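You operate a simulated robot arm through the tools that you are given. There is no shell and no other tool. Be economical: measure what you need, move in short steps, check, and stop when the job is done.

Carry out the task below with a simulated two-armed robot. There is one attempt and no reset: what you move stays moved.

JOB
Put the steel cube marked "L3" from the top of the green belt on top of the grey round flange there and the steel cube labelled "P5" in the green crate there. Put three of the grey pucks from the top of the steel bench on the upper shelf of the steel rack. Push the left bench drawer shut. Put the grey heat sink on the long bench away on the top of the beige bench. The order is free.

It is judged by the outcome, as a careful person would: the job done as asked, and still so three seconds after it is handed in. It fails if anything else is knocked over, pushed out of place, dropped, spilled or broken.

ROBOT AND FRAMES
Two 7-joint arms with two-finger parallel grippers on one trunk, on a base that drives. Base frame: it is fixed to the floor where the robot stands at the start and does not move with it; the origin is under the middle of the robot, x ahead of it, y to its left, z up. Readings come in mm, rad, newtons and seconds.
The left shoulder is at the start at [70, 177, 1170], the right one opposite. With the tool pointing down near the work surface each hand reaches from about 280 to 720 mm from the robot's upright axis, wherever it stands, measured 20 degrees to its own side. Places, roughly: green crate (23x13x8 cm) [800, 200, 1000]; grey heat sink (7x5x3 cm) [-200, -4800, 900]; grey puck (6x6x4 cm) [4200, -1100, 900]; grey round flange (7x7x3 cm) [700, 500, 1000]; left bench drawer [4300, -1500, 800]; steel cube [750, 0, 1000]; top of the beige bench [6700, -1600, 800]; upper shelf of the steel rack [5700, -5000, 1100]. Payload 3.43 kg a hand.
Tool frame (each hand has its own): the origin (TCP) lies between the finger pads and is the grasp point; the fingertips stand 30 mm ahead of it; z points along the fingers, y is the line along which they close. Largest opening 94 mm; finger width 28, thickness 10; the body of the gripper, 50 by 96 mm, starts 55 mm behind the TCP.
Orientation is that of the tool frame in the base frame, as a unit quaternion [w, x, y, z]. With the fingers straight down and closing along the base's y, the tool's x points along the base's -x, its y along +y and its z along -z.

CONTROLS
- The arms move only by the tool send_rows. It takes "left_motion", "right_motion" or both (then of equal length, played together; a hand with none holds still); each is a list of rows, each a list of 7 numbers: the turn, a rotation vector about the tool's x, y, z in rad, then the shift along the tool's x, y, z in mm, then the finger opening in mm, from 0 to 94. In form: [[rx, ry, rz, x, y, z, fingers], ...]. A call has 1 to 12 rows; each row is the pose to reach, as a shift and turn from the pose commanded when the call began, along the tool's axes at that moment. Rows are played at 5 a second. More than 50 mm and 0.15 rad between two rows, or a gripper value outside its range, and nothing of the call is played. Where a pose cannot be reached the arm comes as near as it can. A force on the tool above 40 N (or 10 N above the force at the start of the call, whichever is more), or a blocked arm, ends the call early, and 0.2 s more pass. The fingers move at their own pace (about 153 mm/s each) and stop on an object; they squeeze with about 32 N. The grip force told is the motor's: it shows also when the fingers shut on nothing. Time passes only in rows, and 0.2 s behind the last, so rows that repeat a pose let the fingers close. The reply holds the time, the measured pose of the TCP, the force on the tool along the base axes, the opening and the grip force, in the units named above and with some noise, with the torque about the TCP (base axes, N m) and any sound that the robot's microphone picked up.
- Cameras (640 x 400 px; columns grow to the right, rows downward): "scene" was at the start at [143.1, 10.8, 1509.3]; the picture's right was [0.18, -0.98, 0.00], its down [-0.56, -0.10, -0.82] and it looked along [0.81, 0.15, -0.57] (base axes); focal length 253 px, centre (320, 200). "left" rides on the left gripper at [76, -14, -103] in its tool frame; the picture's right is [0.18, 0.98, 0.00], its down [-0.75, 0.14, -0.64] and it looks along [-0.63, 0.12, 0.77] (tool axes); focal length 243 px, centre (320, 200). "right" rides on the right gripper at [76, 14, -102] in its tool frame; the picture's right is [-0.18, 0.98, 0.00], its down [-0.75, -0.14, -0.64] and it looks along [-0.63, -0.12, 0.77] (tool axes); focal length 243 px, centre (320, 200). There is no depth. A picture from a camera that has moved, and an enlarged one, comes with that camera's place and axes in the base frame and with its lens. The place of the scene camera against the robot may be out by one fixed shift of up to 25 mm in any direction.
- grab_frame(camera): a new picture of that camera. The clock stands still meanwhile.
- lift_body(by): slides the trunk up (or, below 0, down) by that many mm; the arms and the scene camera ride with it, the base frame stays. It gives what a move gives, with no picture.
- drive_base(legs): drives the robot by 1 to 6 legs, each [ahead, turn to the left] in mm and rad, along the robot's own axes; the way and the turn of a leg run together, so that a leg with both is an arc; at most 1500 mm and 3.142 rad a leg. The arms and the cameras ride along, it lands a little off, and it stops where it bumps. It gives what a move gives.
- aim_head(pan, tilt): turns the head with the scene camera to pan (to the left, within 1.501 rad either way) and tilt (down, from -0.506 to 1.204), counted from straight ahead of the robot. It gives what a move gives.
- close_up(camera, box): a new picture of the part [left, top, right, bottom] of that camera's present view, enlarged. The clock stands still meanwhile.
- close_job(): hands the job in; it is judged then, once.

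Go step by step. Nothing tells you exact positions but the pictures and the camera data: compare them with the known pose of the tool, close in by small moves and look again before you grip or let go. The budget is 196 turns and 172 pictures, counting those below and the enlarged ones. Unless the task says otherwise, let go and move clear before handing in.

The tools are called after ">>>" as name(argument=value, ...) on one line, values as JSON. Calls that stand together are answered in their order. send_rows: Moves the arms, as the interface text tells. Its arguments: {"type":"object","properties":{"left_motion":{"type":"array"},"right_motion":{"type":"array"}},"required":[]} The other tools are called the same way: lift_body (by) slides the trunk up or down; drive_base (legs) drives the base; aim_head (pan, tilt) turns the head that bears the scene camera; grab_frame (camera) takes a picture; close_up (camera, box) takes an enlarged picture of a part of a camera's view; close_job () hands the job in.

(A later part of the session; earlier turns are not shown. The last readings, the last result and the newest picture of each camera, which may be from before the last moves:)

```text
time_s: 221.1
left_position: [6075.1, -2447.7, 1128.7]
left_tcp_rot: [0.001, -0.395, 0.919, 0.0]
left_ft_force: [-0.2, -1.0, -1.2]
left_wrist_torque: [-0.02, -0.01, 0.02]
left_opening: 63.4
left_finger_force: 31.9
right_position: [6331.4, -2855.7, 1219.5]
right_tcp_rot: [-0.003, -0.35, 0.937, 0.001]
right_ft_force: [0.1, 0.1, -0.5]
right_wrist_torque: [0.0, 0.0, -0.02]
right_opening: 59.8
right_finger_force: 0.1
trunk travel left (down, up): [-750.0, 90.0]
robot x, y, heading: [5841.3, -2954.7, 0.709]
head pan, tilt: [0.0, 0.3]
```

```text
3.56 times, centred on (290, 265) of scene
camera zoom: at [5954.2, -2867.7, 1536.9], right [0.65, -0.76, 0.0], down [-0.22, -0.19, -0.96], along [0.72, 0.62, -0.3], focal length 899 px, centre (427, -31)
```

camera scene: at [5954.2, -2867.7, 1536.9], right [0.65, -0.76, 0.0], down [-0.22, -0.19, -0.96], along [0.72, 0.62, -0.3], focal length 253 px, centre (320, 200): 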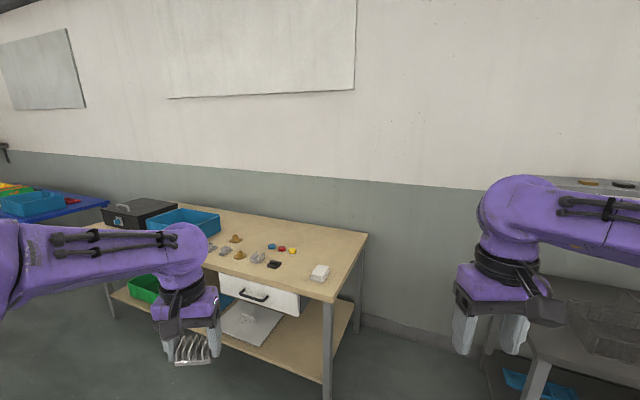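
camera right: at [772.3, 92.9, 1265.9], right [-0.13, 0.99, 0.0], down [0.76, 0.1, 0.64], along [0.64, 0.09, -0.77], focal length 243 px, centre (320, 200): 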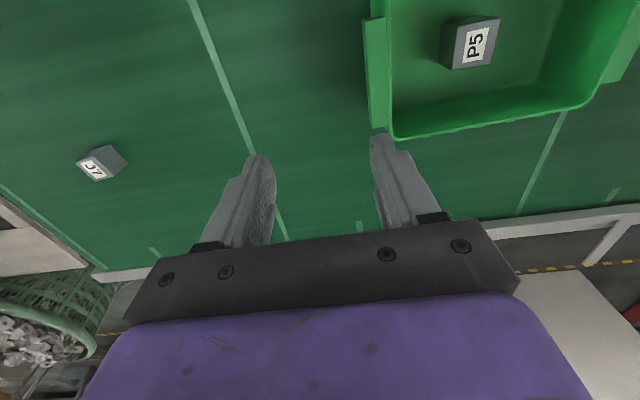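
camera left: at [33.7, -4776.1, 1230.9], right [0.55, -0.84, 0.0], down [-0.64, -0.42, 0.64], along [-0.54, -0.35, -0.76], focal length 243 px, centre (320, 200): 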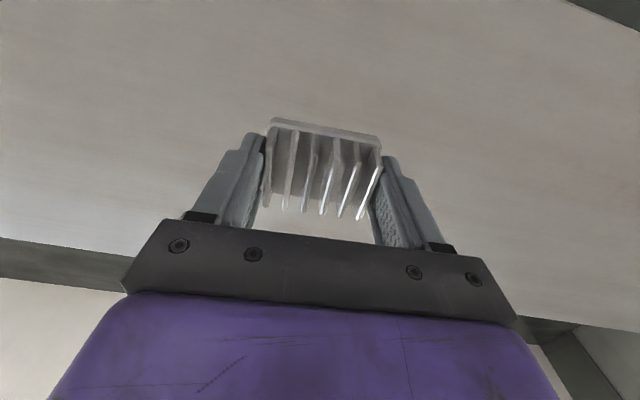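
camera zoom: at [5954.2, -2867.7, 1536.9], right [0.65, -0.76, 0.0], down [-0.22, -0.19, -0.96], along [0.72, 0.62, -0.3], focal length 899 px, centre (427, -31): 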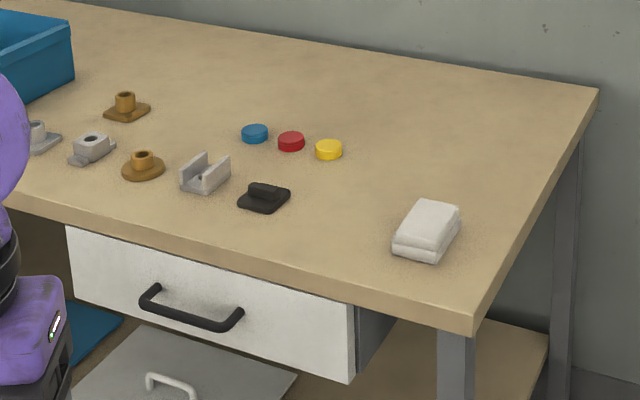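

There is free top between the black part and the white box. I drive up to face that spot.

>>> drive_base(legs=[[0, 0.29], [775, 0], [0, -0.72]])

>>> aim_head(pan=0.0, tilt=0.8)

>>> grab_frame(camera="scene")

>>> grab_frame(camera="left")

```text
time_s: 228.2
left_position: [6691.1, -1942.7, 1127.3]
left_tcp_rot: [0.001, -0.185, 0.983, -0.001]
left_ft_force: [-0.5, -0.5, -1.2]
left_wrist_torque: [-0.01, -0.01, -0.01]
left_opening: 63.2
left_finger_force: 32.4
right_position: [6748.1, -2420.1, 1219.7]
right_tcp_rot: [-0.003, -0.136, 0.991, 0.0]
right_ft_force: [-0.6, -0.1, 0.1]
right_wrist_torque: [0.01, 0.0, 0.0]
right_opening: 60.1
right_finger_force: 0.0
trunk travel left (down, up): [-750.0, 90.0]
robot x, y, heading: [6260.5, -2304.1, 0.269]
head pan, tilt: [0.0, 0.3]
```

```text
time_s: 229.1
left_position: [6691.6, -1943.6, 1128.0]
left_tcp_rot: [0.001, -0.185, 0.983, 0.0]
left_ft_force: [0.4, 0.4, -1.4]
left_wrist_torque: [0.03, -0.01, 0.04]
left_opening: 63.3
left_finger_force: 31.9
right_position: [6748.0, -2421.0, 1219.6]
right_tcp_rot: [-0.002, -0.136, 0.991, 0.0]
right_ft_force: [0.4, -0.4, -0.1]
right_wrist_torque: [0.0, 0.04, -0.01]
right_opening: 60.2
right_finger_force: 0.1
trunk travel left (down, up): [-750.0, 90.0]
robot x, y, heading: [6258.7, -2301.1, 0.265]
head pan, tilt: [0.0, 0.799]
```

```text
112 pictures are left
camera scene: at [6393.0, -2272.2, 1492.6], right [0.27, -0.96, 0.0], down [-0.69, -0.19, -0.7], along [0.67, 0.19, -0.72], focal length 253 px, centre (320, 200)
```

scene: 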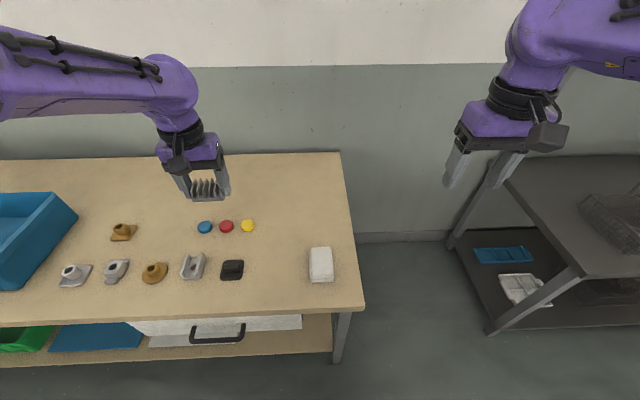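

```text
111 pictures are left
camera left: at [6624.1, -1984.9, 1229.9], right [-0.53, 0.85, 0.0], down [0.65, 0.41, 0.64], along [0.55, 0.34, -0.77], focal length 243 px, centre (320, 200)
```

left: 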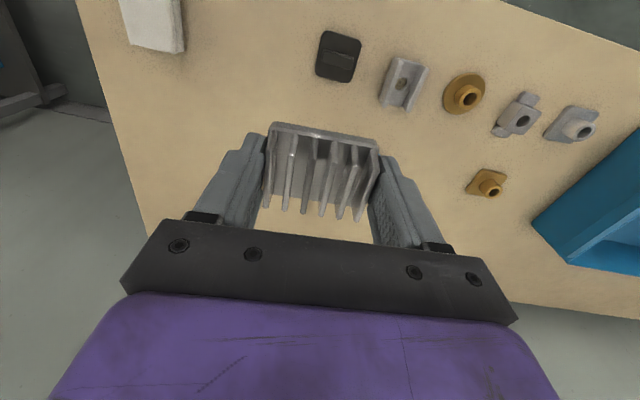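

The free spot is about 595 ahead and 128 left of me. I move the heat sink over it and lower partway.

>>> send_rows(left_motion=[[0, 0, 0.03, -18, -28, 20, 45], [0, 0, 0.06, -36, -56, 40, 45], [0, 0, 0.107, -54, -84, 60, 45], [0, 0, 0.107, -72, -113, 80, 45], [0, 0, 0.107, -72, -113, 120, 45], [0, 0, 0.107, -72, -113, 160, 45]])

>>> grab_frame(camera="left")

>>> grab_frame(camera="scene")

```text
time_s: 230.5
left_position: [6800.5, -2022.9, 967.8]
left_tcp_rot: [0.001, -0.132, 0.991, -0.001]
left_ft_force: [0.7, 1.2, -2.0]
left_wrist_torque: [-0.01, 0.02, -0.01]
left_opening: 63.5
left_finger_force: 31.5
right_position: [6748.6, -2419.1, 1219.5]
right_tcp_rot: [-0.003, -0.136, 0.991, 0.0]
right_ft_force: [-0.3, 0.5, -0.3]
right_wrist_torque: [-0.03, 0.01, 0.01]
right_opening: 60.1
right_finger_force: 0.1
trunk travel left (down, up): [-750.0, 90.0]
robot x, y, heading: [6260.3, -2305.0, 0.269]
head pan, tilt: [0.0, 0.799]
```

```text
110 pictures are left
camera left: at [6729.1, -2057.1, 1069.6], right [-0.44, 0.9, 0.0], down [0.69, 0.34, 0.64], along [0.58, 0.28, -0.77], focal length 243 px, centre (320, 200)
```

left: 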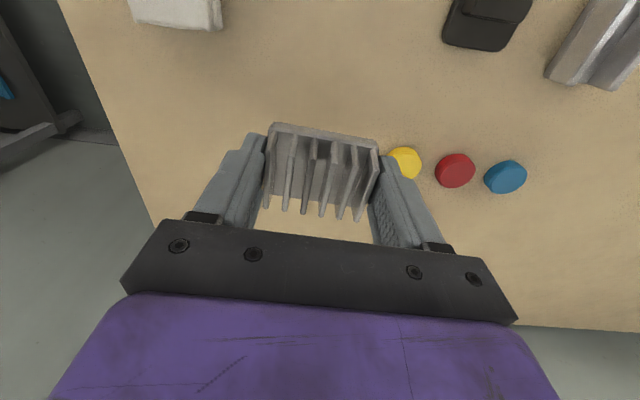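

```text
109 pictures are left
camera scene: at [6393.9, -2271.5, 1492.4], right [0.27, -0.96, 0.0], down [-0.69, -0.19, -0.7], along [0.67, 0.19, -0.72], focal length 253 px, centre (320, 200)
```

scene: 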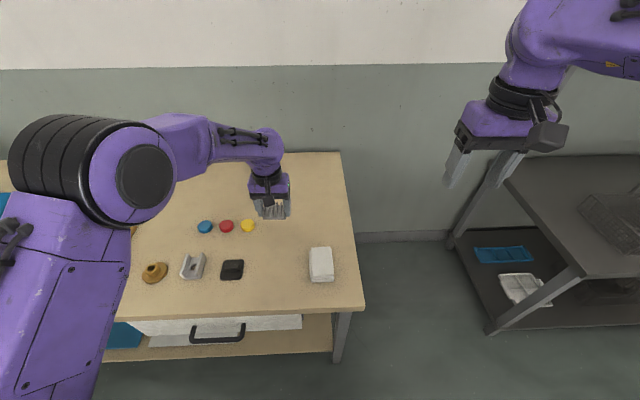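

>>> send_rows(left_motion=[[0, 0, 0, 0, 0, 35, 45], [0, 0, 0, 0, 0, 70, 45], [0, 0, 0, 0, 0, 90, 45]])

>>> grab_frame(camera="left")

```text
time_s: 231.3
left_position: [6800.0, -2023.1, 877.8]
left_tcp_rot: [0.002, -0.132, 0.991, -0.001]
left_ft_force: [0.4, 0.4, -0.8]
left_wrist_torque: [-0.03, 0.03, 0.01]
left_opening: 63.7
left_finger_force: 31.8
right_position: [6749.3, -2420.9, 1219.9]
right_tcp_rot: [-0.003, -0.136, 0.991, 0.0]
right_ft_force: [0.1, -0.3, -0.3]
right_wrist_torque: [0.01, 0.0, 0.06]
right_opening: 60.2
right_finger_force: 0.0
trunk travel left (down, up): [-750.0, 90.0]
robot x, y, heading: [6262.8, -2304.3, 0.269]
head pan, tilt: [0.0, 0.799]
```

```text
108 pictures are left
camera left: at [6729.4, -2057.1, 980.4], right [-0.44, 0.9, 0.0], down [0.69, 0.33, 0.64], along [0.58, 0.28, -0.77], focal length 243 px, centre (320, 200)
```

left: 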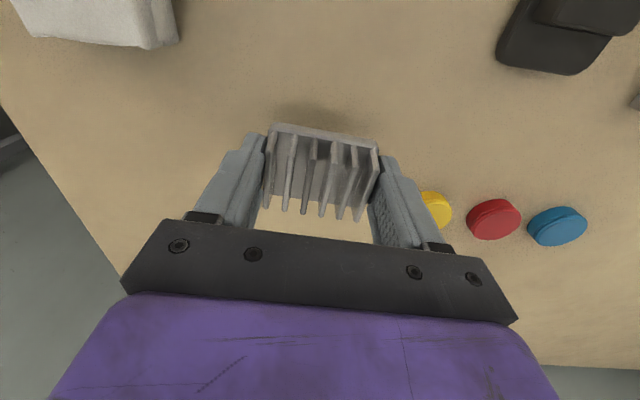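

>>> send_rows(left_motion=[[0, 0, 0, 0, 0, 25, 45], [0, 0, 0, 0, 0, 36, 45], [0, 0, 0, 0, 0, 40, 45], [0, 0, 0, 0, 0, 43, 45], [0, 0, 0, 0, 0, 46, 45]])

>>> grab_frame(camera="left")

```text
time_s: 232.5
left_position: [6800.6, -2023.0, 833.3]
left_tcp_rot: [0.001, -0.132, 0.991, 0.0]
left_ft_force: [-0.4, 0.2, -1.2]
left_wrist_torque: [0.02, 0.03, 0.04]
left_opening: 63.5
left_finger_force: 31.8
right_position: [6748.4, -2420.0, 1219.9]
right_tcp_rot: [-0.002, -0.137, 0.991, 0.002]
right_ft_force: [0.0, 0.0, 0.7]
right_wrist_torque: [-0.01, 0.02, 0.03]
right_opening: 59.8
right_finger_force: 0.1
trunk travel left (down, up): [-750.0, 90.0]
robot x, y, heading: [6260.3, -2304.4, 0.271]
head pan, tilt: [0.0, 0.799]
```

```text
107 pictures are left
camera left: at [6729.1, -2057.1, 934.5], right [-0.44, 0.9, 0.0], down [0.69, 0.33, 0.64], along [0.58, 0.28, -0.77], focal length 243 px, centre (320, 200)
```

left: 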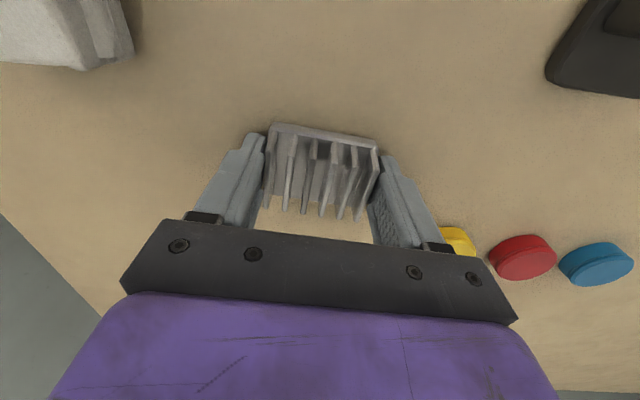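

>>> send_rows(left_motion=[[0, 0, 0, 0, 0, 3, 45], [0, 0, 0, 0, 0, 6, 45], [0, 0, 0, 0, 0, 8, 45]])

```text
time_s: 233.4
left_position: [6802.4, -2022.3, 831.7]
left_tcp_rot: [0.008, -0.132, 0.991, 0.0]
left_ft_force: [-7.0, -0.5, 22.8]
left_wrist_torque: [-0.2, 0.63, -0.12]
left_opening: 63.8
left_finger_force: 32.1
right_position: [6745.3, -2421.6, 1220.8]
right_tcp_rot: [0.0, -0.138, 0.99, 0.001]
right_ft_force: [0.4, 0.0, 1.3]
right_wrist_torque: [0.0, 0.0, -0.02]
right_opening: 60.0
right_finger_force: 0.0
trunk travel left (down, up): [-750.0, 90.0]
robot x, y, heading: [6261.3, -2301.8, 0.27]
head pan, tilt: [0.0, 0.799]
stopped in row 3 (left hand): the force on the tool passed its limit at 41 N (the readings are from after the stop); the commanded pose is now the measured one
```

Contact with the bench. I release and rise.

>>> send_rows(left_motion=[[0, 0, 0, 0, 0, -1, 45], [0, 0, 0, 0, 0, -1, 70], [0, 0, 0, 0, 0, -1, 88], [0, 0, 0, 0, 0, -20, 88], [0, 0, 0, 0, 0, -60, 88], [0, 0, 0, 0, 0, -105, 88], [0, 0, 0, 0, 0, -150, 88]])

>>> grab_frame(camera="left")

```text
time_s: 235.0
left_position: [6800.0, -2023.9, 978.0]
left_tcp_rot: [0.005, -0.133, 0.991, -0.001]
left_ft_force: [0.0, -0.3, -0.8]
left_wrist_torque: [0.02, 0.03, 0.03]
left_opening: 88.1
left_finger_force: 0.1
right_position: [6748.1, -2420.9, 1220.9]
right_tcp_rot: [-0.002, -0.136, 0.991, 0.0]
right_ft_force: [0.2, -1.0, 0.0]
right_wrist_torque: [-0.02, 0.01, 0.02]
right_opening: 60.0
right_finger_force: 0.2
trunk travel left (down, up): [-750.0, 90.0]
robot x, y, heading: [6262.4, -2305.2, 0.267]
head pan, tilt: [0.0, 0.799]
```

```text
106 pictures are left
camera left: at [6728.6, -2057.8, 1079.0], right [-0.44, 0.9, 0.0], down [0.68, 0.33, 0.65], along [0.58, 0.28, -0.76], focal length 243 px, centre (320, 200)
```

left: 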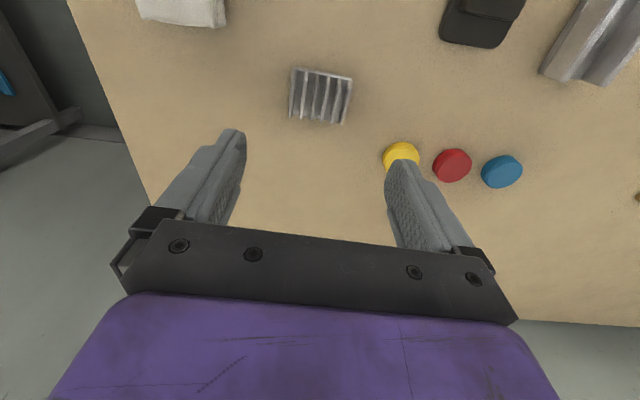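

The heat sink stands cleanly on the beige bench. I retract the left arm and drive back out through the gap to the front aisle.

>>> send_rows(left_motion=[[0, 0, 0, 25, 12, -35, 60], [0, 0, 0, 50, 24, -70, 60], [0, 0, 0, 75, 36, -105, 60], [0, 0, 0, 100, 48, -140, 60], [0, 0, 0, 120, 60, -180, 60], [0, 0, 0, 130, 70, -220, 60]])

>>> drive_base(legs=[[-450, 0], [0, -1.57], [540, 0], [0, -1.57]])

>>> aim_head(pan=0.0, tilt=0.4)

>>> grab_frame(camera="scene")

```text
time_s: 236.4
left_position: [6655.1, -1986.3, 1196.8]
left_tcp_rot: [0.006, -0.132, 0.991, -0.001]
left_ft_force: [-0.6, 0.6, -0.4]
left_wrist_torque: [-0.02, 0.04, 0.02]
left_opening: 60.0
left_finger_force: 0.1
right_position: [6748.9, -2416.6, 1220.2]
right_tcp_rot: [-0.002, -0.136, 0.991, -0.001]
right_ft_force: [-0.1, 0.0, 0.3]
right_wrist_torque: [-0.01, -0.04, 0.01]
right_opening: 59.9
right_finger_force: 0.0
trunk travel left (down, up): [-750.0, 90.0]
robot x, y, heading: [6260.0, -2303.4, 0.269]
head pan, tilt: [0.0, 0.799]
```

```text
time_s: 249.6
left_position: [5555.0, -3248.9, 1196.2]
left_tcp_rot: [-0.001, 0.993, 0.114, -0.004]
left_ft_force: [-0.4, 0.6, -0.3]
left_wrist_torque: [0.03, -0.01, 0.01]
left_opening: 59.8
left_finger_force: 0.0
right_position: [5477.3, -2812.4, 1220.8]
right_tcp_rot: [-0.001, 0.993, 0.117, 0.002]
right_ft_force: [0.3, 0.2, -1.3]
right_wrist_torque: [-0.02, 0.01, -0.03]
right_opening: 59.9
right_finger_force: 0.0
trunk travel left (down, up): [-750.0, 90.0]
robot x, y, heading: [5962.7, -2949.2, -2.914]
head pan, tilt: [0.0, 0.799]
```

```text
time_s: 250.5
left_position: [5554.7, -3248.2, 1196.2]
left_tcp_rot: [0.0, 0.994, 0.113, -0.005]
left_ft_force: [0.4, 1.0, -0.8]
left_wrist_torque: [-0.02, 0.03, -0.02]
left_opening: 60.2
left_finger_force: 0.0
right_position: [5476.7, -2813.5, 1219.6]
right_tcp_rot: [0.001, 0.993, 0.118, 0.002]
right_ft_force: [0.2, 0.4, 0.1]
right_wrist_torque: [0.01, -0.02, 0.02]
right_opening: 60.0
right_finger_force: 0.0
trunk travel left (down, up): [-750.0, 90.0]
robot x, y, heading: [5959.4, -2950.9, -2.903]
head pan, tilt: [0.0, 0.4]
```

```text
105 pictures are left
camera scene: at [5827.9, -2987.7, 1527.6], right [-0.23, 0.97, 0.0], down [0.38, 0.09, -0.92], along [-0.9, -0.21, -0.39], focal length 253 px, centre (320, 200)
```

scene: 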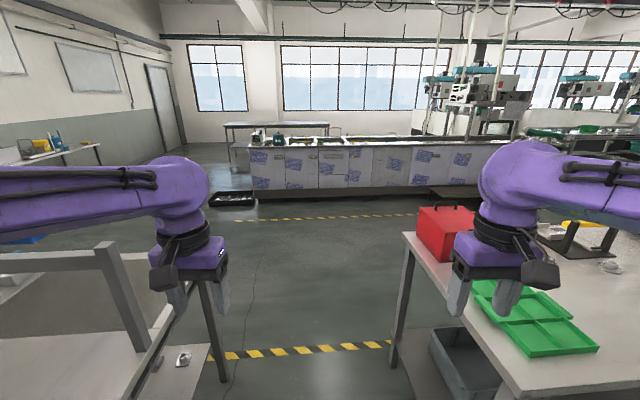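

>>> drive_base(legs=[[0, 0.045], [1500, 0], [450, 0], [0, -1.57], [1500, 0], [0, -1.57]])

>>> grab_frame(camera="scene")

```text
time_s: 275.3
left_position: [4058.3, -1726.9, 1196.6]
left_tcp_rot: [0.005, -0.141, 0.99, -0.001]
left_ft_force: [-0.2, -0.2, 0.2]
left_wrist_torque: [-0.01, -0.01, 0.04]
left_opening: 60.0
left_finger_force: 0.0
right_position: [4158.6, -2157.7, 1221.3]
right_tcp_rot: [-0.003, -0.145, 0.989, -0.001]
right_ft_force: [0.1, 0.0, 0.8]
right_wrist_torque: [0.0, -0.01, 0.0]
right_opening: 59.9
right_finger_force: 0.1
trunk travel left (down, up): [-750.0, 90.0]
robot x, y, heading: [3667.7, -2049.2, 0.286]
head pan, tilt: [0.0, 0.4]
```

```text
104 pictures are left
camera scene: at [3811.3, -2012.1, 1527.6], right [0.28, -0.96, 0.0], down [-0.37, -0.11, -0.92], along [0.88, 0.26, -0.39], focal length 253 px, centre (320, 200)
```

scene: 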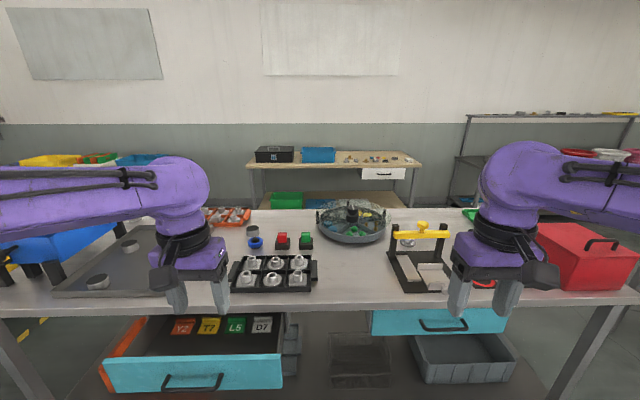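

The left drawer (cyan, open) and the tray of grey pucks are in view. I enlarge both regions.

>>> close_up(camera="scene", box=[90, 290, 330, 400])

>>> aim_head(pan=0.45, tilt=0.6)

>>> grab_frame(camera="scene")

```text
2.67 times, centred on (210, 345) of scene
camera zoom: at [3811.3, -2012.1, 1527.6], right [0.28, -0.96, 0.0], down [-0.37, -0.11, -0.92], along [0.88, 0.26, -0.39], focal length 674 px, centre (613, -187)
```

zoom: 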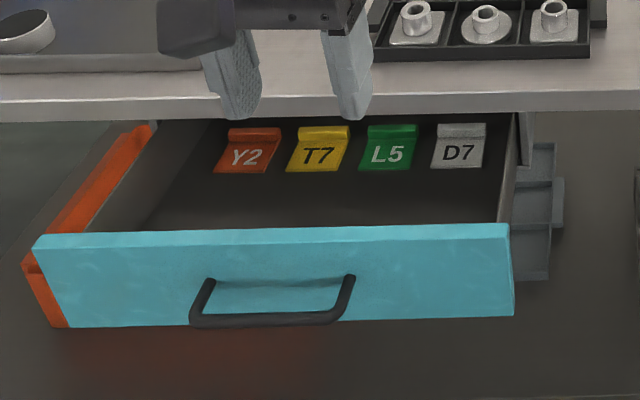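

```text
time_s: 276.2
left_position: [4058.0, -1726.9, 1197.1]
left_tcp_rot: [0.005, -0.141, 0.99, 0.001]
left_ft_force: [-0.1, 0.3, -0.4]
left_wrist_torque: [-0.01, 0.01, 0.01]
left_opening: 60.0
left_finger_force: 0.1
right_position: [4158.7, -2157.7, 1219.3]
right_tcp_rot: [-0.002, -0.145, 0.989, 0.0]
right_ft_force: [-0.1, 0.8, -0.5]
right_wrist_torque: [0.03, -0.01, 0.02]
right_opening: 59.9
right_finger_force: 0.1
trunk travel left (down, up): [-750.0, 90.0]
robot x, y, heading: [3669.0, -2048.7, 0.291]
head pan, tilt: [0.45, 0.6]
```

```text
102 pictures are left
camera scene: at [3788.0, -1979.1, 1509.4], right [0.67, -0.74, 0.0], down [-0.42, -0.38, -0.83], along [0.61, 0.55, -0.56], focal length 253 px, centre (320, 200)
```

scene: 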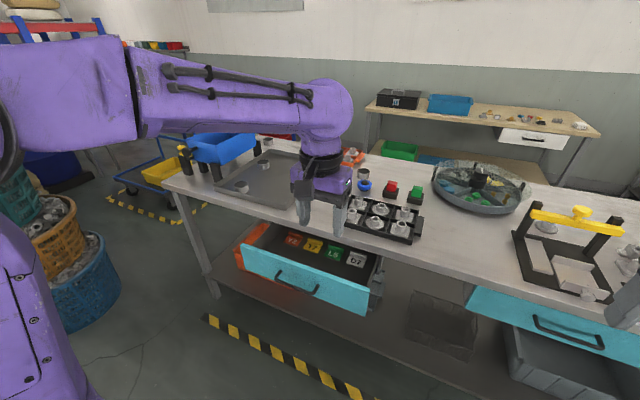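

I lower and tilt the left hand forward, in front of the drawer, with fingers closed, to push it.

>>> send_rows(left_motion=[[0, -0.11, 0, 0, 20, 30, 10], [0, -0.22, 0, 0, 40, 60, 0], [0, -0.33, 0, 0, 60, 90, 0], [0, -0.44, 0, 0, 80, 120, 0], [0, -0.55, 0, 0, 100, 150, 0], [0, -0.66, 0, 0, 120, 180, 0], [0, -0.77, 0, 0, 140, 210, 0], [0, -0.88, 0, 0, 150, 240, 0]])

>>> grab_frame(camera="left")

>>> grab_frame(camera="scene")

```text
time_s: 278.0
left_position: [4016.3, -1582.2, 955.4]
left_tcp_rot: [0.427, -0.127, 0.893, 0.06]
left_ft_force: [0.6, -0.2, -0.1]
left_wrist_torque: [-0.03, 0.02, 0.01]
left_opening: 0.0
left_finger_force: 31.6
right_position: [4158.2, -2158.1, 1220.5]
right_tcp_rot: [-0.002, -0.145, 0.989, 0.0]
right_ft_force: [-0.2, 1.0, -1.2]
right_wrist_torque: [-0.03, 0.03, -0.05]
right_opening: 60.2
right_finger_force: 0.1
trunk travel left (down, up): [-750.0, 90.0]
robot x, y, heading: [3671.1, -2041.4, 0.285]
head pan, tilt: [0.45, 0.6]
```

```text
101 pictures are left
camera left: at [3897.9, -1632.1, 960.2], right [-0.39, 0.91, -0.14], down [-0.06, 0.13, 0.99], along [0.92, 0.39, 0.01], focal length 243 px, centre (320, 200)
```

left: 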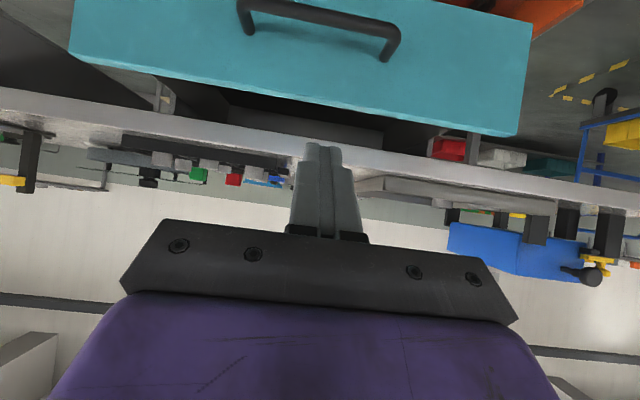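

```text
100 pictures are left
camera scene: at [3787.3, -1978.9, 1509.5], right [0.67, -0.74, 0.0], down [-0.42, -0.38, -0.83], along [0.61, 0.55, -0.56], focal length 253 px, centre (320, 200)
```

scene: 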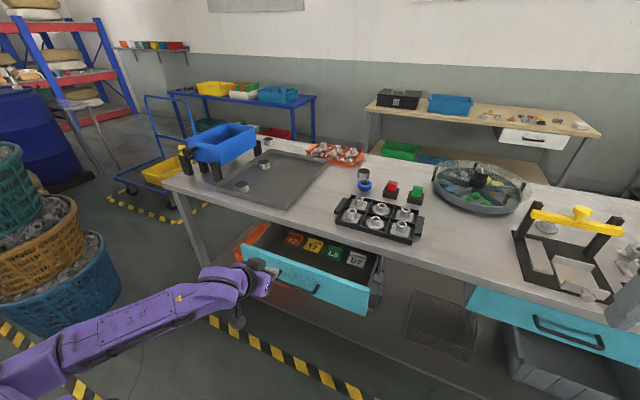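

Drawer face is ~120 mm ahead of the fingertips and lower. I lower the hand to face height and advance to just short of it.

>>> send_rows(left_motion=[[0, 0, 0, 30, 0, 25, 0], [0, 0, 0, 60, 0, 49, 0], [0, 0, 0, 89, 0, 74, 0], [0, 0, 0, 67, 0, 101, 0], [0, 0, 0, 45, 0, 128, 0]])

>>> grab_frame(camera="left")

>>> grab_frame(camera="scene")

```text
time_s: 279.2
left_position: [4082.0, -1564.8, 841.4]
left_tcp_rot: [0.427, -0.127, 0.893, 0.061]
left_ft_force: [-0.3, 1.5, 1.3]
left_wrist_torque: [0.0, 0.0, 0.0]
left_opening: 0.0
left_finger_force: 32.5
left hand out of reach, approached as far as the arm can: row 5
right_position: [4158.7, -2157.9, 1220.0]
right_tcp_rot: [-0.002, -0.145, 0.989, 0.001]
right_ft_force: [-0.4, -0.5, 0.3]
right_wrist_torque: [0.02, -0.01, 0.01]
right_opening: 60.2
right_finger_force: 0.0
trunk travel left (down, up): [-750.0, 90.0]
robot x, y, heading: [3669.1, -2050.8, 0.289]
head pan, tilt: [0.45, 0.6]
```

```text
99 pictures are left
camera left: at [3962.2, -1614.2, 846.0], right [-0.39, 0.91, -0.14], down [-0.07, 0.13, 0.99], along [0.92, 0.39, 0.01], focal length 243 px, centre (320, 200)
```

left: 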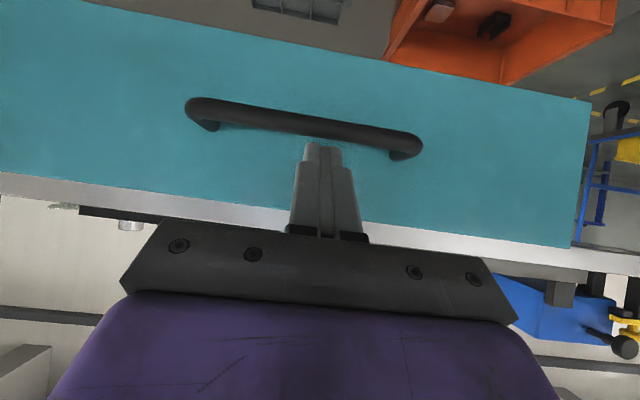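

```text
98 pictures are left
camera scene: at [3788.4, -1979.8, 1509.4], right [0.67, -0.74, 0.0], down [-0.42, -0.38, -0.83], along [0.61, 0.56, -0.56], focal length 253 px, centre (320, 200)
```

scene: 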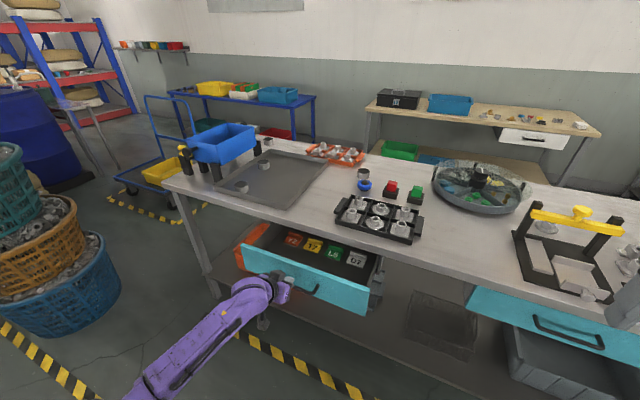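

The arm is near its low reach limit, so I keep it fixed and push by driving the base forward gently.

>>> drive_base(legs=[[60, 0], [60, 0]])

>>> grab_frame(camera="left")

>>> grab_frame(camera="scene")

```text
time_s: 280.7
left_position: [4187.8, -1532.9, 848.0]
left_tcp_rot: [0.433, -0.127, 0.891, 0.061]
left_ft_force: [-0.9, -1.0, 0.9]
left_wrist_torque: [0.03, 0.02, -0.01]
left_opening: 0.0
left_finger_force: 32.0
right_position: [4261.9, -2128.5, 1224.4]
right_tcp_rot: [0.004, -0.146, 0.989, 0.001]
right_ft_force: [-0.7, -0.2, 1.0]
right_wrist_torque: [0.03, -0.1, 0.0]
right_opening: 60.0
right_finger_force: 0.2
trunk travel left (down, up): [-750.0, 90.0]
robot x, y, heading: [3779.2, -2011.3, 0.281]
head pan, tilt: [0.45, 0.6]
```

```text
97 pictures are left
camera left: at [4068.4, -1582.8, 850.2], right [-0.38, 0.91, -0.15], down [-0.08, 0.13, 0.99], along [0.92, 0.39, 0.02], focal length 243 px, centre (320, 200)
```

left: 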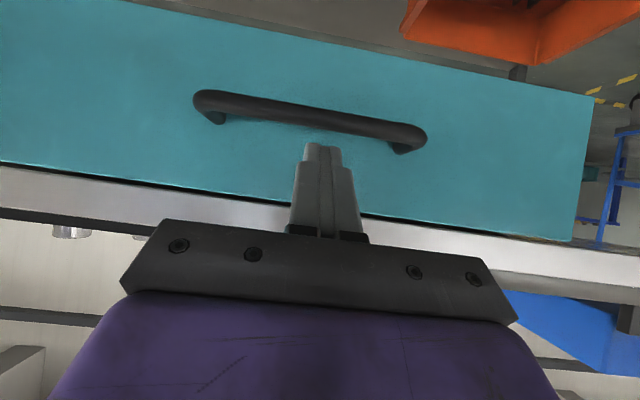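

```text
96 pictures are left
camera scene: at [3888.9, -1949.2, 1510.8], right [0.67, -0.74, 0.0], down [-0.41, -0.38, -0.83], along [0.62, 0.56, -0.56], focal length 253 px, centre (320, 200)
```

scene: 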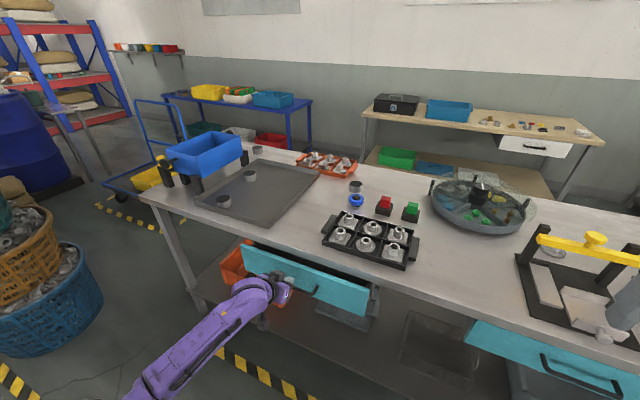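

The drawer slides in. I keep pushing.

>>> drive_base(legs=[[50, 0], [30, 0]])

>>> grab_frame(camera="left")

>>> grab_frame(camera="scene")

```text
time_s: 282.2
left_position: [4260.0, -1512.5, 841.4]
left_tcp_rot: [0.424, -0.125, 0.895, 0.062]
left_ft_force: [-29.7, -4.7, 7.6]
left_wrist_torque: [-0.08, 0.0, 0.21]
left_opening: 0.2
left_finger_force: 31.4
right_position: [4338.8, -2103.4, 1222.3]
right_tcp_rot: [-0.001, -0.147, 0.989, 0.0]
right_ft_force: [0.7, -0.5, -0.9]
right_wrist_torque: [0.0, 0.01, 0.04]
right_opening: 60.0
right_finger_force: 0.1
trunk travel left (down, up): [-750.0, 90.0]
robot x, y, heading: [3852.8, -1994.3, 0.293]
head pan, tilt: [0.45, 0.6]
stopped in leg 2: the force on the tool passed its limit at 309 N (the readings are from after the stop); the commanded pose is now the measured one
```

```text
95 pictures are left
camera left: at [4139.6, -1562.1, 846.7], right [-0.39, 0.91, -0.14], down [-0.06, 0.12, 0.99], along [0.92, 0.39, 0.0], focal length 243 px, centre (320, 200)
```

left: 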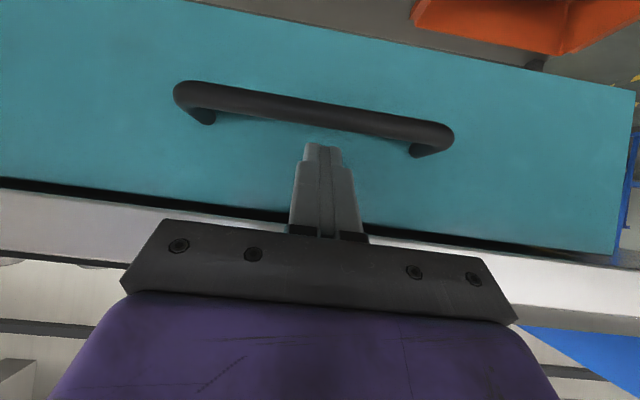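

```text
94 pictures are left
camera scene: at [3967.8, -1926.1, 1510.0], right [0.68, -0.73, 0.0], down [-0.41, -0.38, -0.83], along [0.61, 0.56, -0.56], focal length 253 px, centre (320, 200)
```

scene: 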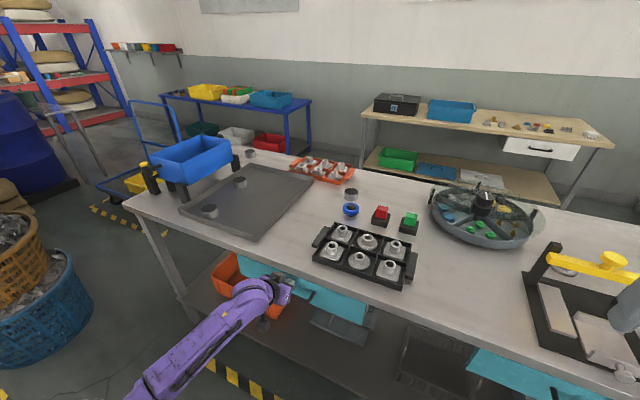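

The push stopped hard, likely shut. I back off and compare both drawers.

>>> drive_base(legs=[[-220, 0]])

>>> aim_head(pan=0.1, tilt=0.6)

>>> grab_frame(camera="scene")

>>> grab_frame(camera="left")

```text
time_s: 283.9
left_position: [4052.8, -1574.8, 839.1]
left_tcp_rot: [0.423, -0.125, 0.895, 0.061]
left_ft_force: [0.2, 0.1, 0.0]
left_wrist_torque: [0.02, 0.01, -0.01]
left_opening: 0.2
left_finger_force: 31.6
right_position: [4131.8, -2165.5, 1220.7]
right_tcp_rot: [-0.002, -0.147, 0.989, 0.0]
right_ft_force: [0.3, -0.2, -0.9]
right_wrist_torque: [0.01, -0.07, -0.03]
right_opening: 60.2
right_finger_force: 0.0
trunk travel left (down, up): [-750.0, 90.0]
robot x, y, heading: [3644.4, -2056.0, 0.291]
head pan, tilt: [0.45, 0.6]
```

```text
time_s: 284.7
left_position: [4051.5, -1574.9, 839.1]
left_tcp_rot: [0.422, -0.126, 0.896, 0.061]
left_ft_force: [0.9, -0.2, -0.3]
left_wrist_torque: [0.02, 0.0, 0.0]
left_opening: 0.0
left_finger_force: 32.4
right_position: [4132.1, -2165.6, 1220.4]
right_tcp_rot: [-0.002, -0.147, 0.989, -0.001]
right_ft_force: [-0.2, 1.0, 0.0]
right_wrist_torque: [-0.02, -0.01, -0.02]
right_opening: 59.9
right_finger_force: 0.1
trunk travel left (down, up): [-750.0, 90.0]
robot x, y, heading: [3641.8, -2056.8, 0.288]
head pan, tilt: [0.099, 0.6]
```

```text
93 pictures are left
camera scene: at [3779.3, -2012.5, 1509.4], right [0.38, -0.92, 0.0], down [-0.52, -0.22, -0.82], along [0.76, 0.32, -0.57], focal length 253 px, centre (320, 200)
```

scene: 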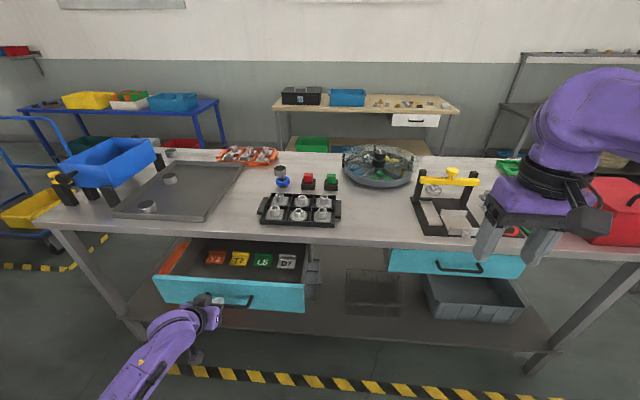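

```text
92 pictures are left
camera left: at [3932.8, -1624.0, 844.6], right [-0.38, 0.91, -0.14], down [-0.06, 0.13, 0.99], along [0.92, 0.39, 0.0], focal length 243 px, centre (320, 200)
```

left: 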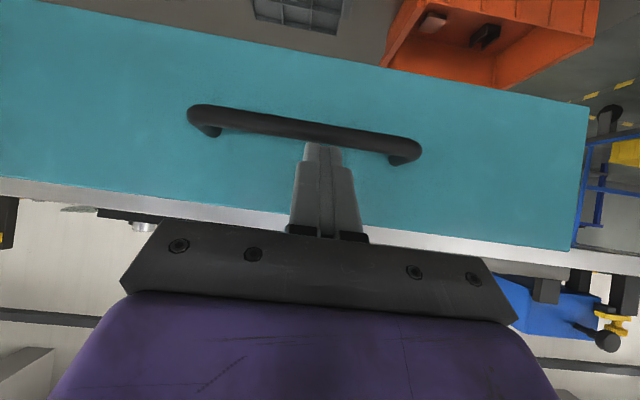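

The fingertips hooked behind the handle and pulled the drawer out again. I raise the hand clear of the handle and look before pushing again.

>>> send_rows(left_motion=[[0, 0, 0, -8, 0, -7, 0], [0, 0, 0, -17, 0, -14, 0], [0, 0, 0, -21, 0, -18, 0]])

>>> close_up(camera="left", box=[160, 60, 480, 260])

```text
time_s: 285.5
left_position: [4049.9, -1575.5, 864.9]
left_tcp_rot: [0.423, -0.125, 0.895, 0.061]
left_ft_force: [0.5, 0.0, -0.6]
left_wrist_torque: [-0.01, -0.02, 0.02]
left_opening: 0.1
left_finger_force: 32.0
right_position: [4132.8, -2165.1, 1219.6]
right_tcp_rot: [-0.002, -0.147, 0.989, 0.0]
right_ft_force: [-0.3, -0.1, 0.0]
right_wrist_torque: [0.0, 0.0, -0.01]
right_opening: 60.1
right_finger_force: 0.0
trunk travel left (down, up): [-750.0, 90.0]
robot x, y, heading: [3643.1, -2056.8, 0.294]
head pan, tilt: [0.099, 0.6]
```

```text
2.00 times, centred on (320, 160) of left
camera zoom: at [3930.3, -1624.5, 871.1], right [-0.38, 0.91, -0.14], down [-0.06, 0.13, 0.99], along [0.92, 0.39, 0.0], focal length 485 px, centre (320, 280)
```

zoom: 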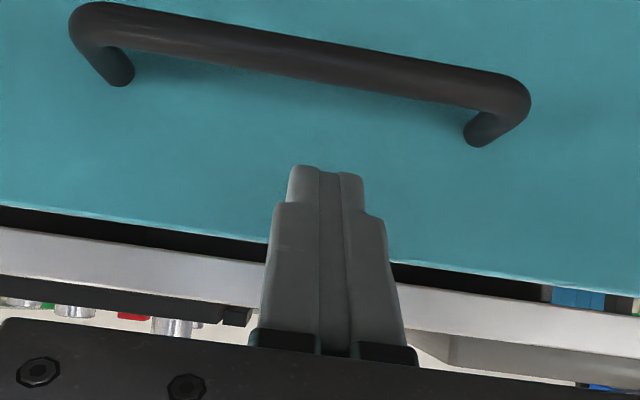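

Clear of the handle now and still below the face's top edge. I push again with shorter legs at the end.

>>> drive_base(legs=[[140, 0], [40, 0], [15, 0], [10, 0], [8, 0]])

>>> grab_frame(camera="left")

>>> grab_frame(camera="scene")

```text
time_s: 288.3
left_position: [4251.7, -1513.5, 865.7]
left_tcp_rot: [0.424, -0.126, 0.895, 0.062]
left_ft_force: [0.2, -0.2, 0.4]
left_wrist_torque: [-0.02, 0.02, 0.02]
left_opening: 0.0
left_finger_force: 31.9
right_position: [4333.8, -2104.0, 1222.4]
right_tcp_rot: [-0.001, -0.147, 0.989, 0.001]
right_ft_force: [-0.5, -0.3, 0.8]
right_wrist_torque: [-0.02, 0.0, 0.01]
right_opening: 60.2
right_finger_force: 0.0
trunk travel left (down, up): [-750.0, 90.0]
robot x, y, heading: [3848.2, -1995.4, 0.295]
head pan, tilt: [0.099, 0.6]
```

```text
90 pictures are left
camera left: at [4132.2, -1563.0, 871.6], right [-0.39, 0.91, -0.14], down [-0.06, 0.13, 0.99], along [0.92, 0.39, 0.0], focal length 243 px, centre (320, 200)
```

left: 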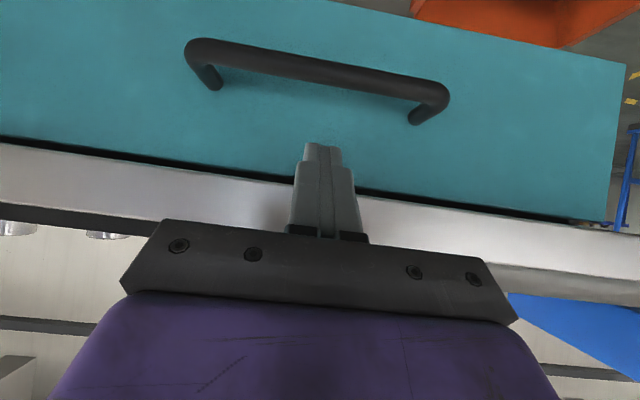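

```text
89 pictures are left
camera scene: at [3980.6, -1951.8, 1509.7], right [0.38, -0.92, 0.0], down [-0.52, -0.22, -0.83], along [0.76, 0.32, -0.56], focal length 253 px, centre (320, 200)
```

scene: 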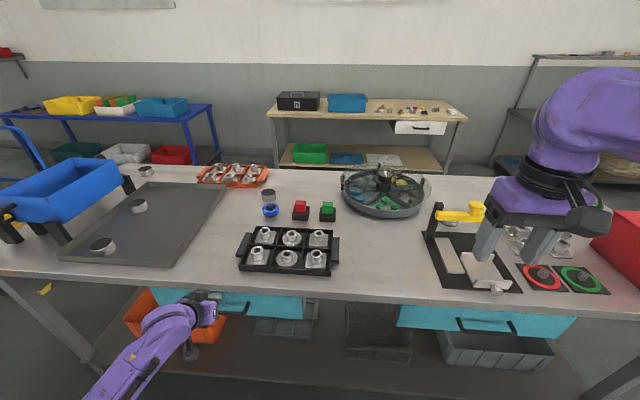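

>>> drive_base(legs=[[6, 0], [6, 0], [6, 0], [6, 0]])

>>> grab_frame(camera="left")

```text
time_s: 289.7
left_position: [4258.8, -1512.9, 862.9]
left_tcp_rot: [0.418, -0.126, 0.898, 0.062]
left_ft_force: [-14.4, -3.4, 3.0]
left_wrist_torque: [-0.06, -0.02, 0.08]
left_opening: 0.0
left_finger_force: 32.2
right_position: [4344.5, -2100.7, 1222.5]
right_tcp_rot: [0.0, -0.148, 0.989, 0.001]
right_ft_force: [0.5, -0.5, -1.0]
right_wrist_torque: [0.02, 0.0, 0.0]
right_opening: 60.1
right_finger_force: 0.1
trunk travel left (down, up): [-750.0, 90.0]
robot x, y, heading: [3857.0, -1990.8, 0.294]
head pan, tilt: [0.099, 0.6]
stopped in leg 3: the force on the tool passed its limit at 41 N (the readings are from after the stop); the commanded pose is now the measured one
```

```text
88 pictures are left
camera left: at [4139.5, -1561.2, 869.2], right [-0.39, 0.91, -0.14], down [-0.05, 0.13, 0.99], along [0.92, 0.39, -0.01], focal length 243 px, centre (320, 200)
```

left: 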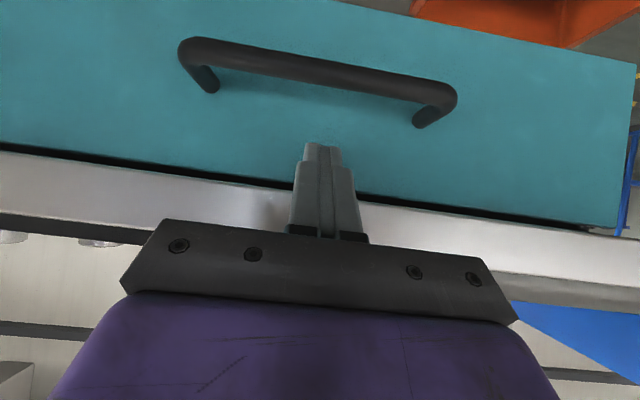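

Firm stop at 41 N. I back off and check the drawer stays shut.

>>> drive_base(legs=[[-200, 0]])

>>> grab_frame(camera="scene")

```text
time_s: 291.2
left_position: [4071.9, -1568.9, 860.7]
left_tcp_rot: [0.419, -0.125, 0.897, 0.061]
left_ft_force: [0.2, 0.3, -0.3]
left_wrist_torque: [-0.02, 0.0, -0.01]
left_opening: 0.3
left_finger_force: 31.9
right_position: [4157.4, -2158.9, 1220.9]
right_tcp_rot: [-0.003, -0.147, 0.989, 0.001]
right_ft_force: [-0.1, -0.2, -0.4]
right_wrist_torque: [-0.02, 0.01, -0.01]
right_opening: 60.1
right_finger_force: 0.2
trunk travel left (down, up): [-750.0, 90.0]
robot x, y, heading: [3670.5, -2049.1, 0.298]
head pan, tilt: [0.099, 0.6]
```

```text
87 pictures are left
camera scene: at [3804.0, -2005.3, 1509.3], right [0.39, -0.92, 0.0], down [-0.52, -0.22, -0.82], along [0.76, 0.32, -0.57], focal length 253 px, centre (320, 200)
```

scene: 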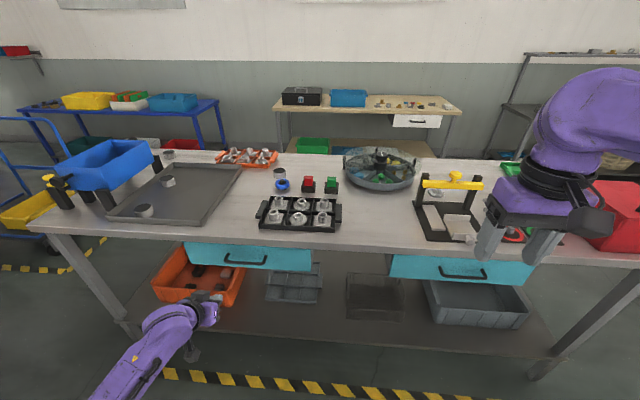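

The left drawer now matches the closed right one. I restore the left arm to a tool-down pose and then move in front of the pucks.

>>> send_rows(left_motion=[[0, 0.1, 0, -27, 0, -23, 40], [0, 0.2, 0, -54, 0, -46, 80], [0, 0.3, 0, -81, 0, -69, 94], [0, 0.41, 0, -108, 0, -92, 94], [0, 0.52, 0, -135, 0, -115, 94], [0, 0.63, 0, -162, 0, -138, 94], [0, 0.74, 0, -189, 0, -161, 94], [0, 0.866, 0, -210, 0, -180, 94]])

>>> aim_head(pan=0.5, tilt=0.6)

>>> close_up(camera="scene", box=[160, 100, 400, 250])

```text
time_s: 293.1
left_position: [4070.6, -1572.4, 1138.7]
left_tcp_rot: [0.002, -0.138, 0.99, 0.004]
left_ft_force: [1.1, -0.6, -0.2]
left_wrist_torque: [0.02, -0.01, -0.01]
left_opening: 94.1
left_finger_force: 0.0
left hand out of reach, approached as far as the arm can: row 1, 2
right_position: [4158.5, -2159.8, 1220.2]
right_tcp_rot: [-0.002, -0.147, 0.989, 0.002]
right_ft_force: [-0.8, -0.8, -0.1]
right_wrist_torque: [0.01, -0.01, 0.03]
right_opening: 60.3
right_finger_force: 0.0
trunk travel left (down, up): [-750.0, 90.0]
robot x, y, heading: [3666.6, -2049.7, 0.297]
head pan, tilt: [0.099, 0.6]
```

```text
time_s: 293.9
left_position: [4069.6, -1570.8, 1137.4]
left_tcp_rot: [0.003, -0.139, 0.99, 0.003]
left_ft_force: [-0.1, -0.3, 0.9]
left_wrist_torque: [-0.01, 0.0, 0.01]
left_opening: 94.0
left_finger_force: 0.1
right_position: [4156.6, -2158.0, 1220.3]
right_tcp_rot: [-0.002, -0.146, 0.989, 0.001]
right_ft_force: [-0.2, -0.4, 0.1]
right_wrist_torque: [-0.02, 0.01, -0.01]
right_opening: 59.7
right_finger_force: 0.0
trunk travel left (down, up): [-750.0, 90.0]
robot x, y, heading: [3667.6, -2052.0, 0.299]
head pan, tilt: [0.499, 0.6]
```

```text
2.67 times, centred on (280, 175) of scene
camera zoom: at [3783.6, -1976.1, 1509.4], right [0.71, -0.7, 0.0], down [-0.4, -0.4, -0.82], along [0.58, 0.59, -0.57], focal length 674 px, centre (427, 267)
```

zoom: 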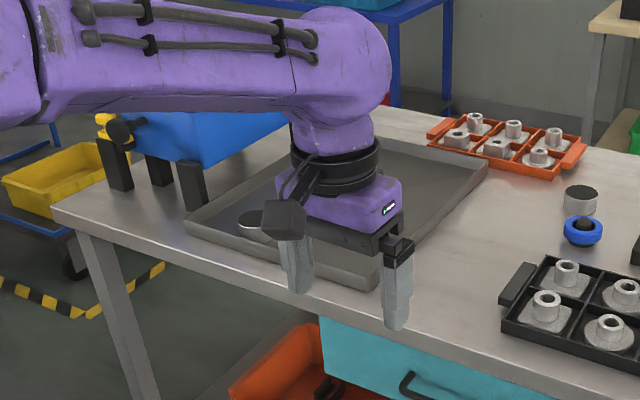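

A fourth puck stands by the blue ring; I'll use the two in the tray first. I raise the left hand and shift the base in front of the tray.

>>> send_rows(left_motion=[[0, 0, 0, 0, -20, -25, 94], [0, 0, 0, 0, -45, -50, 94]], right_motion=[[0, 0, 0, 0, 0, 0, 94], [0, 0, 0, 0, 0, 0, 94]])

>>> drive_base(legs=[[0, 1.55], [800, 0], [0, -1.57], [400, 0]])

>>> aim_head(pan=0.0, tilt=0.9)

>>> grab_frame(camera="scene")

>>> grab_frame(camera="right")

```text
time_s: 294.5
left_position: [4080.8, -1617.4, 1188.7]
left_tcp_rot: [0.002, -0.14, 0.99, 0.004]
left_ft_force: [1.0, 0.5, -0.4]
left_wrist_torque: [0.03, 0.03, -0.02]
left_opening: 94.3
left_finger_force: 0.0
right_position: [4156.6, -2160.7, 1219.5]
right_tcp_rot: [-0.002, -0.147, 0.989, 0.001]
right_ft_force: [0.1, -0.6, 0.0]
right_wrist_torque: [0.02, -0.01, -0.03]
right_opening: 93.6
right_finger_force: 0.1
trunk travel left (down, up): [-750.0, 90.0]
robot x, y, heading: [3672.3, -2051.4, 0.299]
head pan, tilt: [0.499, 0.6]
```

```text
time_s: 308.5
left_position: [4234.3, -729.0, 1189.0]
left_tcp_rot: [0.004, -0.14, 0.99, 0.003]
left_ft_force: [0.3, -0.3, 0.2]
left_wrist_torque: [0.03, 0.03, 0.04]
left_opening: 94.1
left_finger_force: 0.0
right_position: [4309.9, -1271.9, 1221.5]
right_tcp_rot: [-0.001, -0.148, 0.989, 0.0]
right_ft_force: [-0.3, -0.4, -0.8]
right_wrist_torque: [0.0, 0.07, 0.05]
right_opening: 94.4
right_finger_force: 0.1
trunk travel left (down, up): [-750.0, 90.0]
robot x, y, heading: [3822.6, -1164.8, 0.296]
head pan, tilt: [0.499, 0.6]
```

```text
time_s: 309.4
left_position: [4233.6, -728.8, 1187.3]
left_tcp_rot: [0.002, -0.14, 0.99, 0.002]
left_ft_force: [-0.7, -0.8, 0.0]
left_wrist_torque: [0.0, 0.0, -0.02]
left_opening: 93.9
left_finger_force: 0.0
right_position: [4310.7, -1271.9, 1220.6]
right_tcp_rot: [-0.001, -0.148, 0.989, 0.001]
right_ft_force: [-0.2, 0.0, -0.3]
right_wrist_torque: [0.04, -0.03, 0.01]
right_opening: 93.9
right_finger_force: 0.1
trunk travel left (down, up): [-750.0, 90.0]
robot x, y, heading: [3818.4, -1162.8, 0.295]
head pan, tilt: [0.0, 0.901]
```

```text
85 pictures are left
camera scene: at [3947.5, -1132.0, 1484.7], right [0.29, -0.96, 0.0], down [-0.75, -0.23, -0.62], along [0.59, 0.18, -0.78], focal length 253 px, centre (320, 200)
```

scene: 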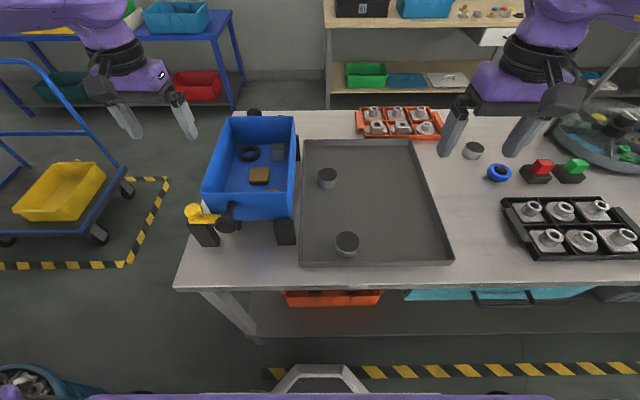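

```text
84 pictures are left
camera right: at [4234.2, -1280.2, 1323.1], right [-0.11, 0.99, 0.0], down [0.76, 0.09, 0.64], along [0.63, 0.07, -0.77], focal length 243 px, centre (320, 200)
```

right: 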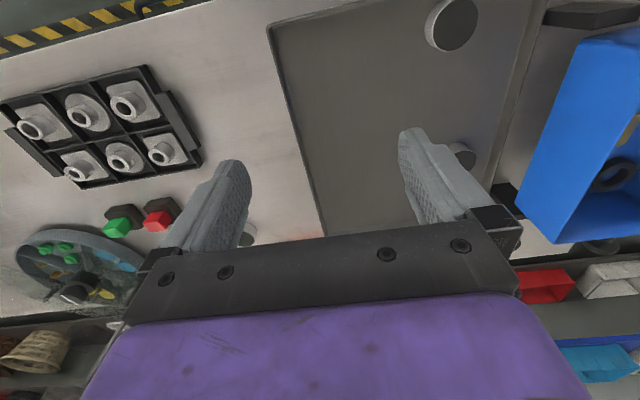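

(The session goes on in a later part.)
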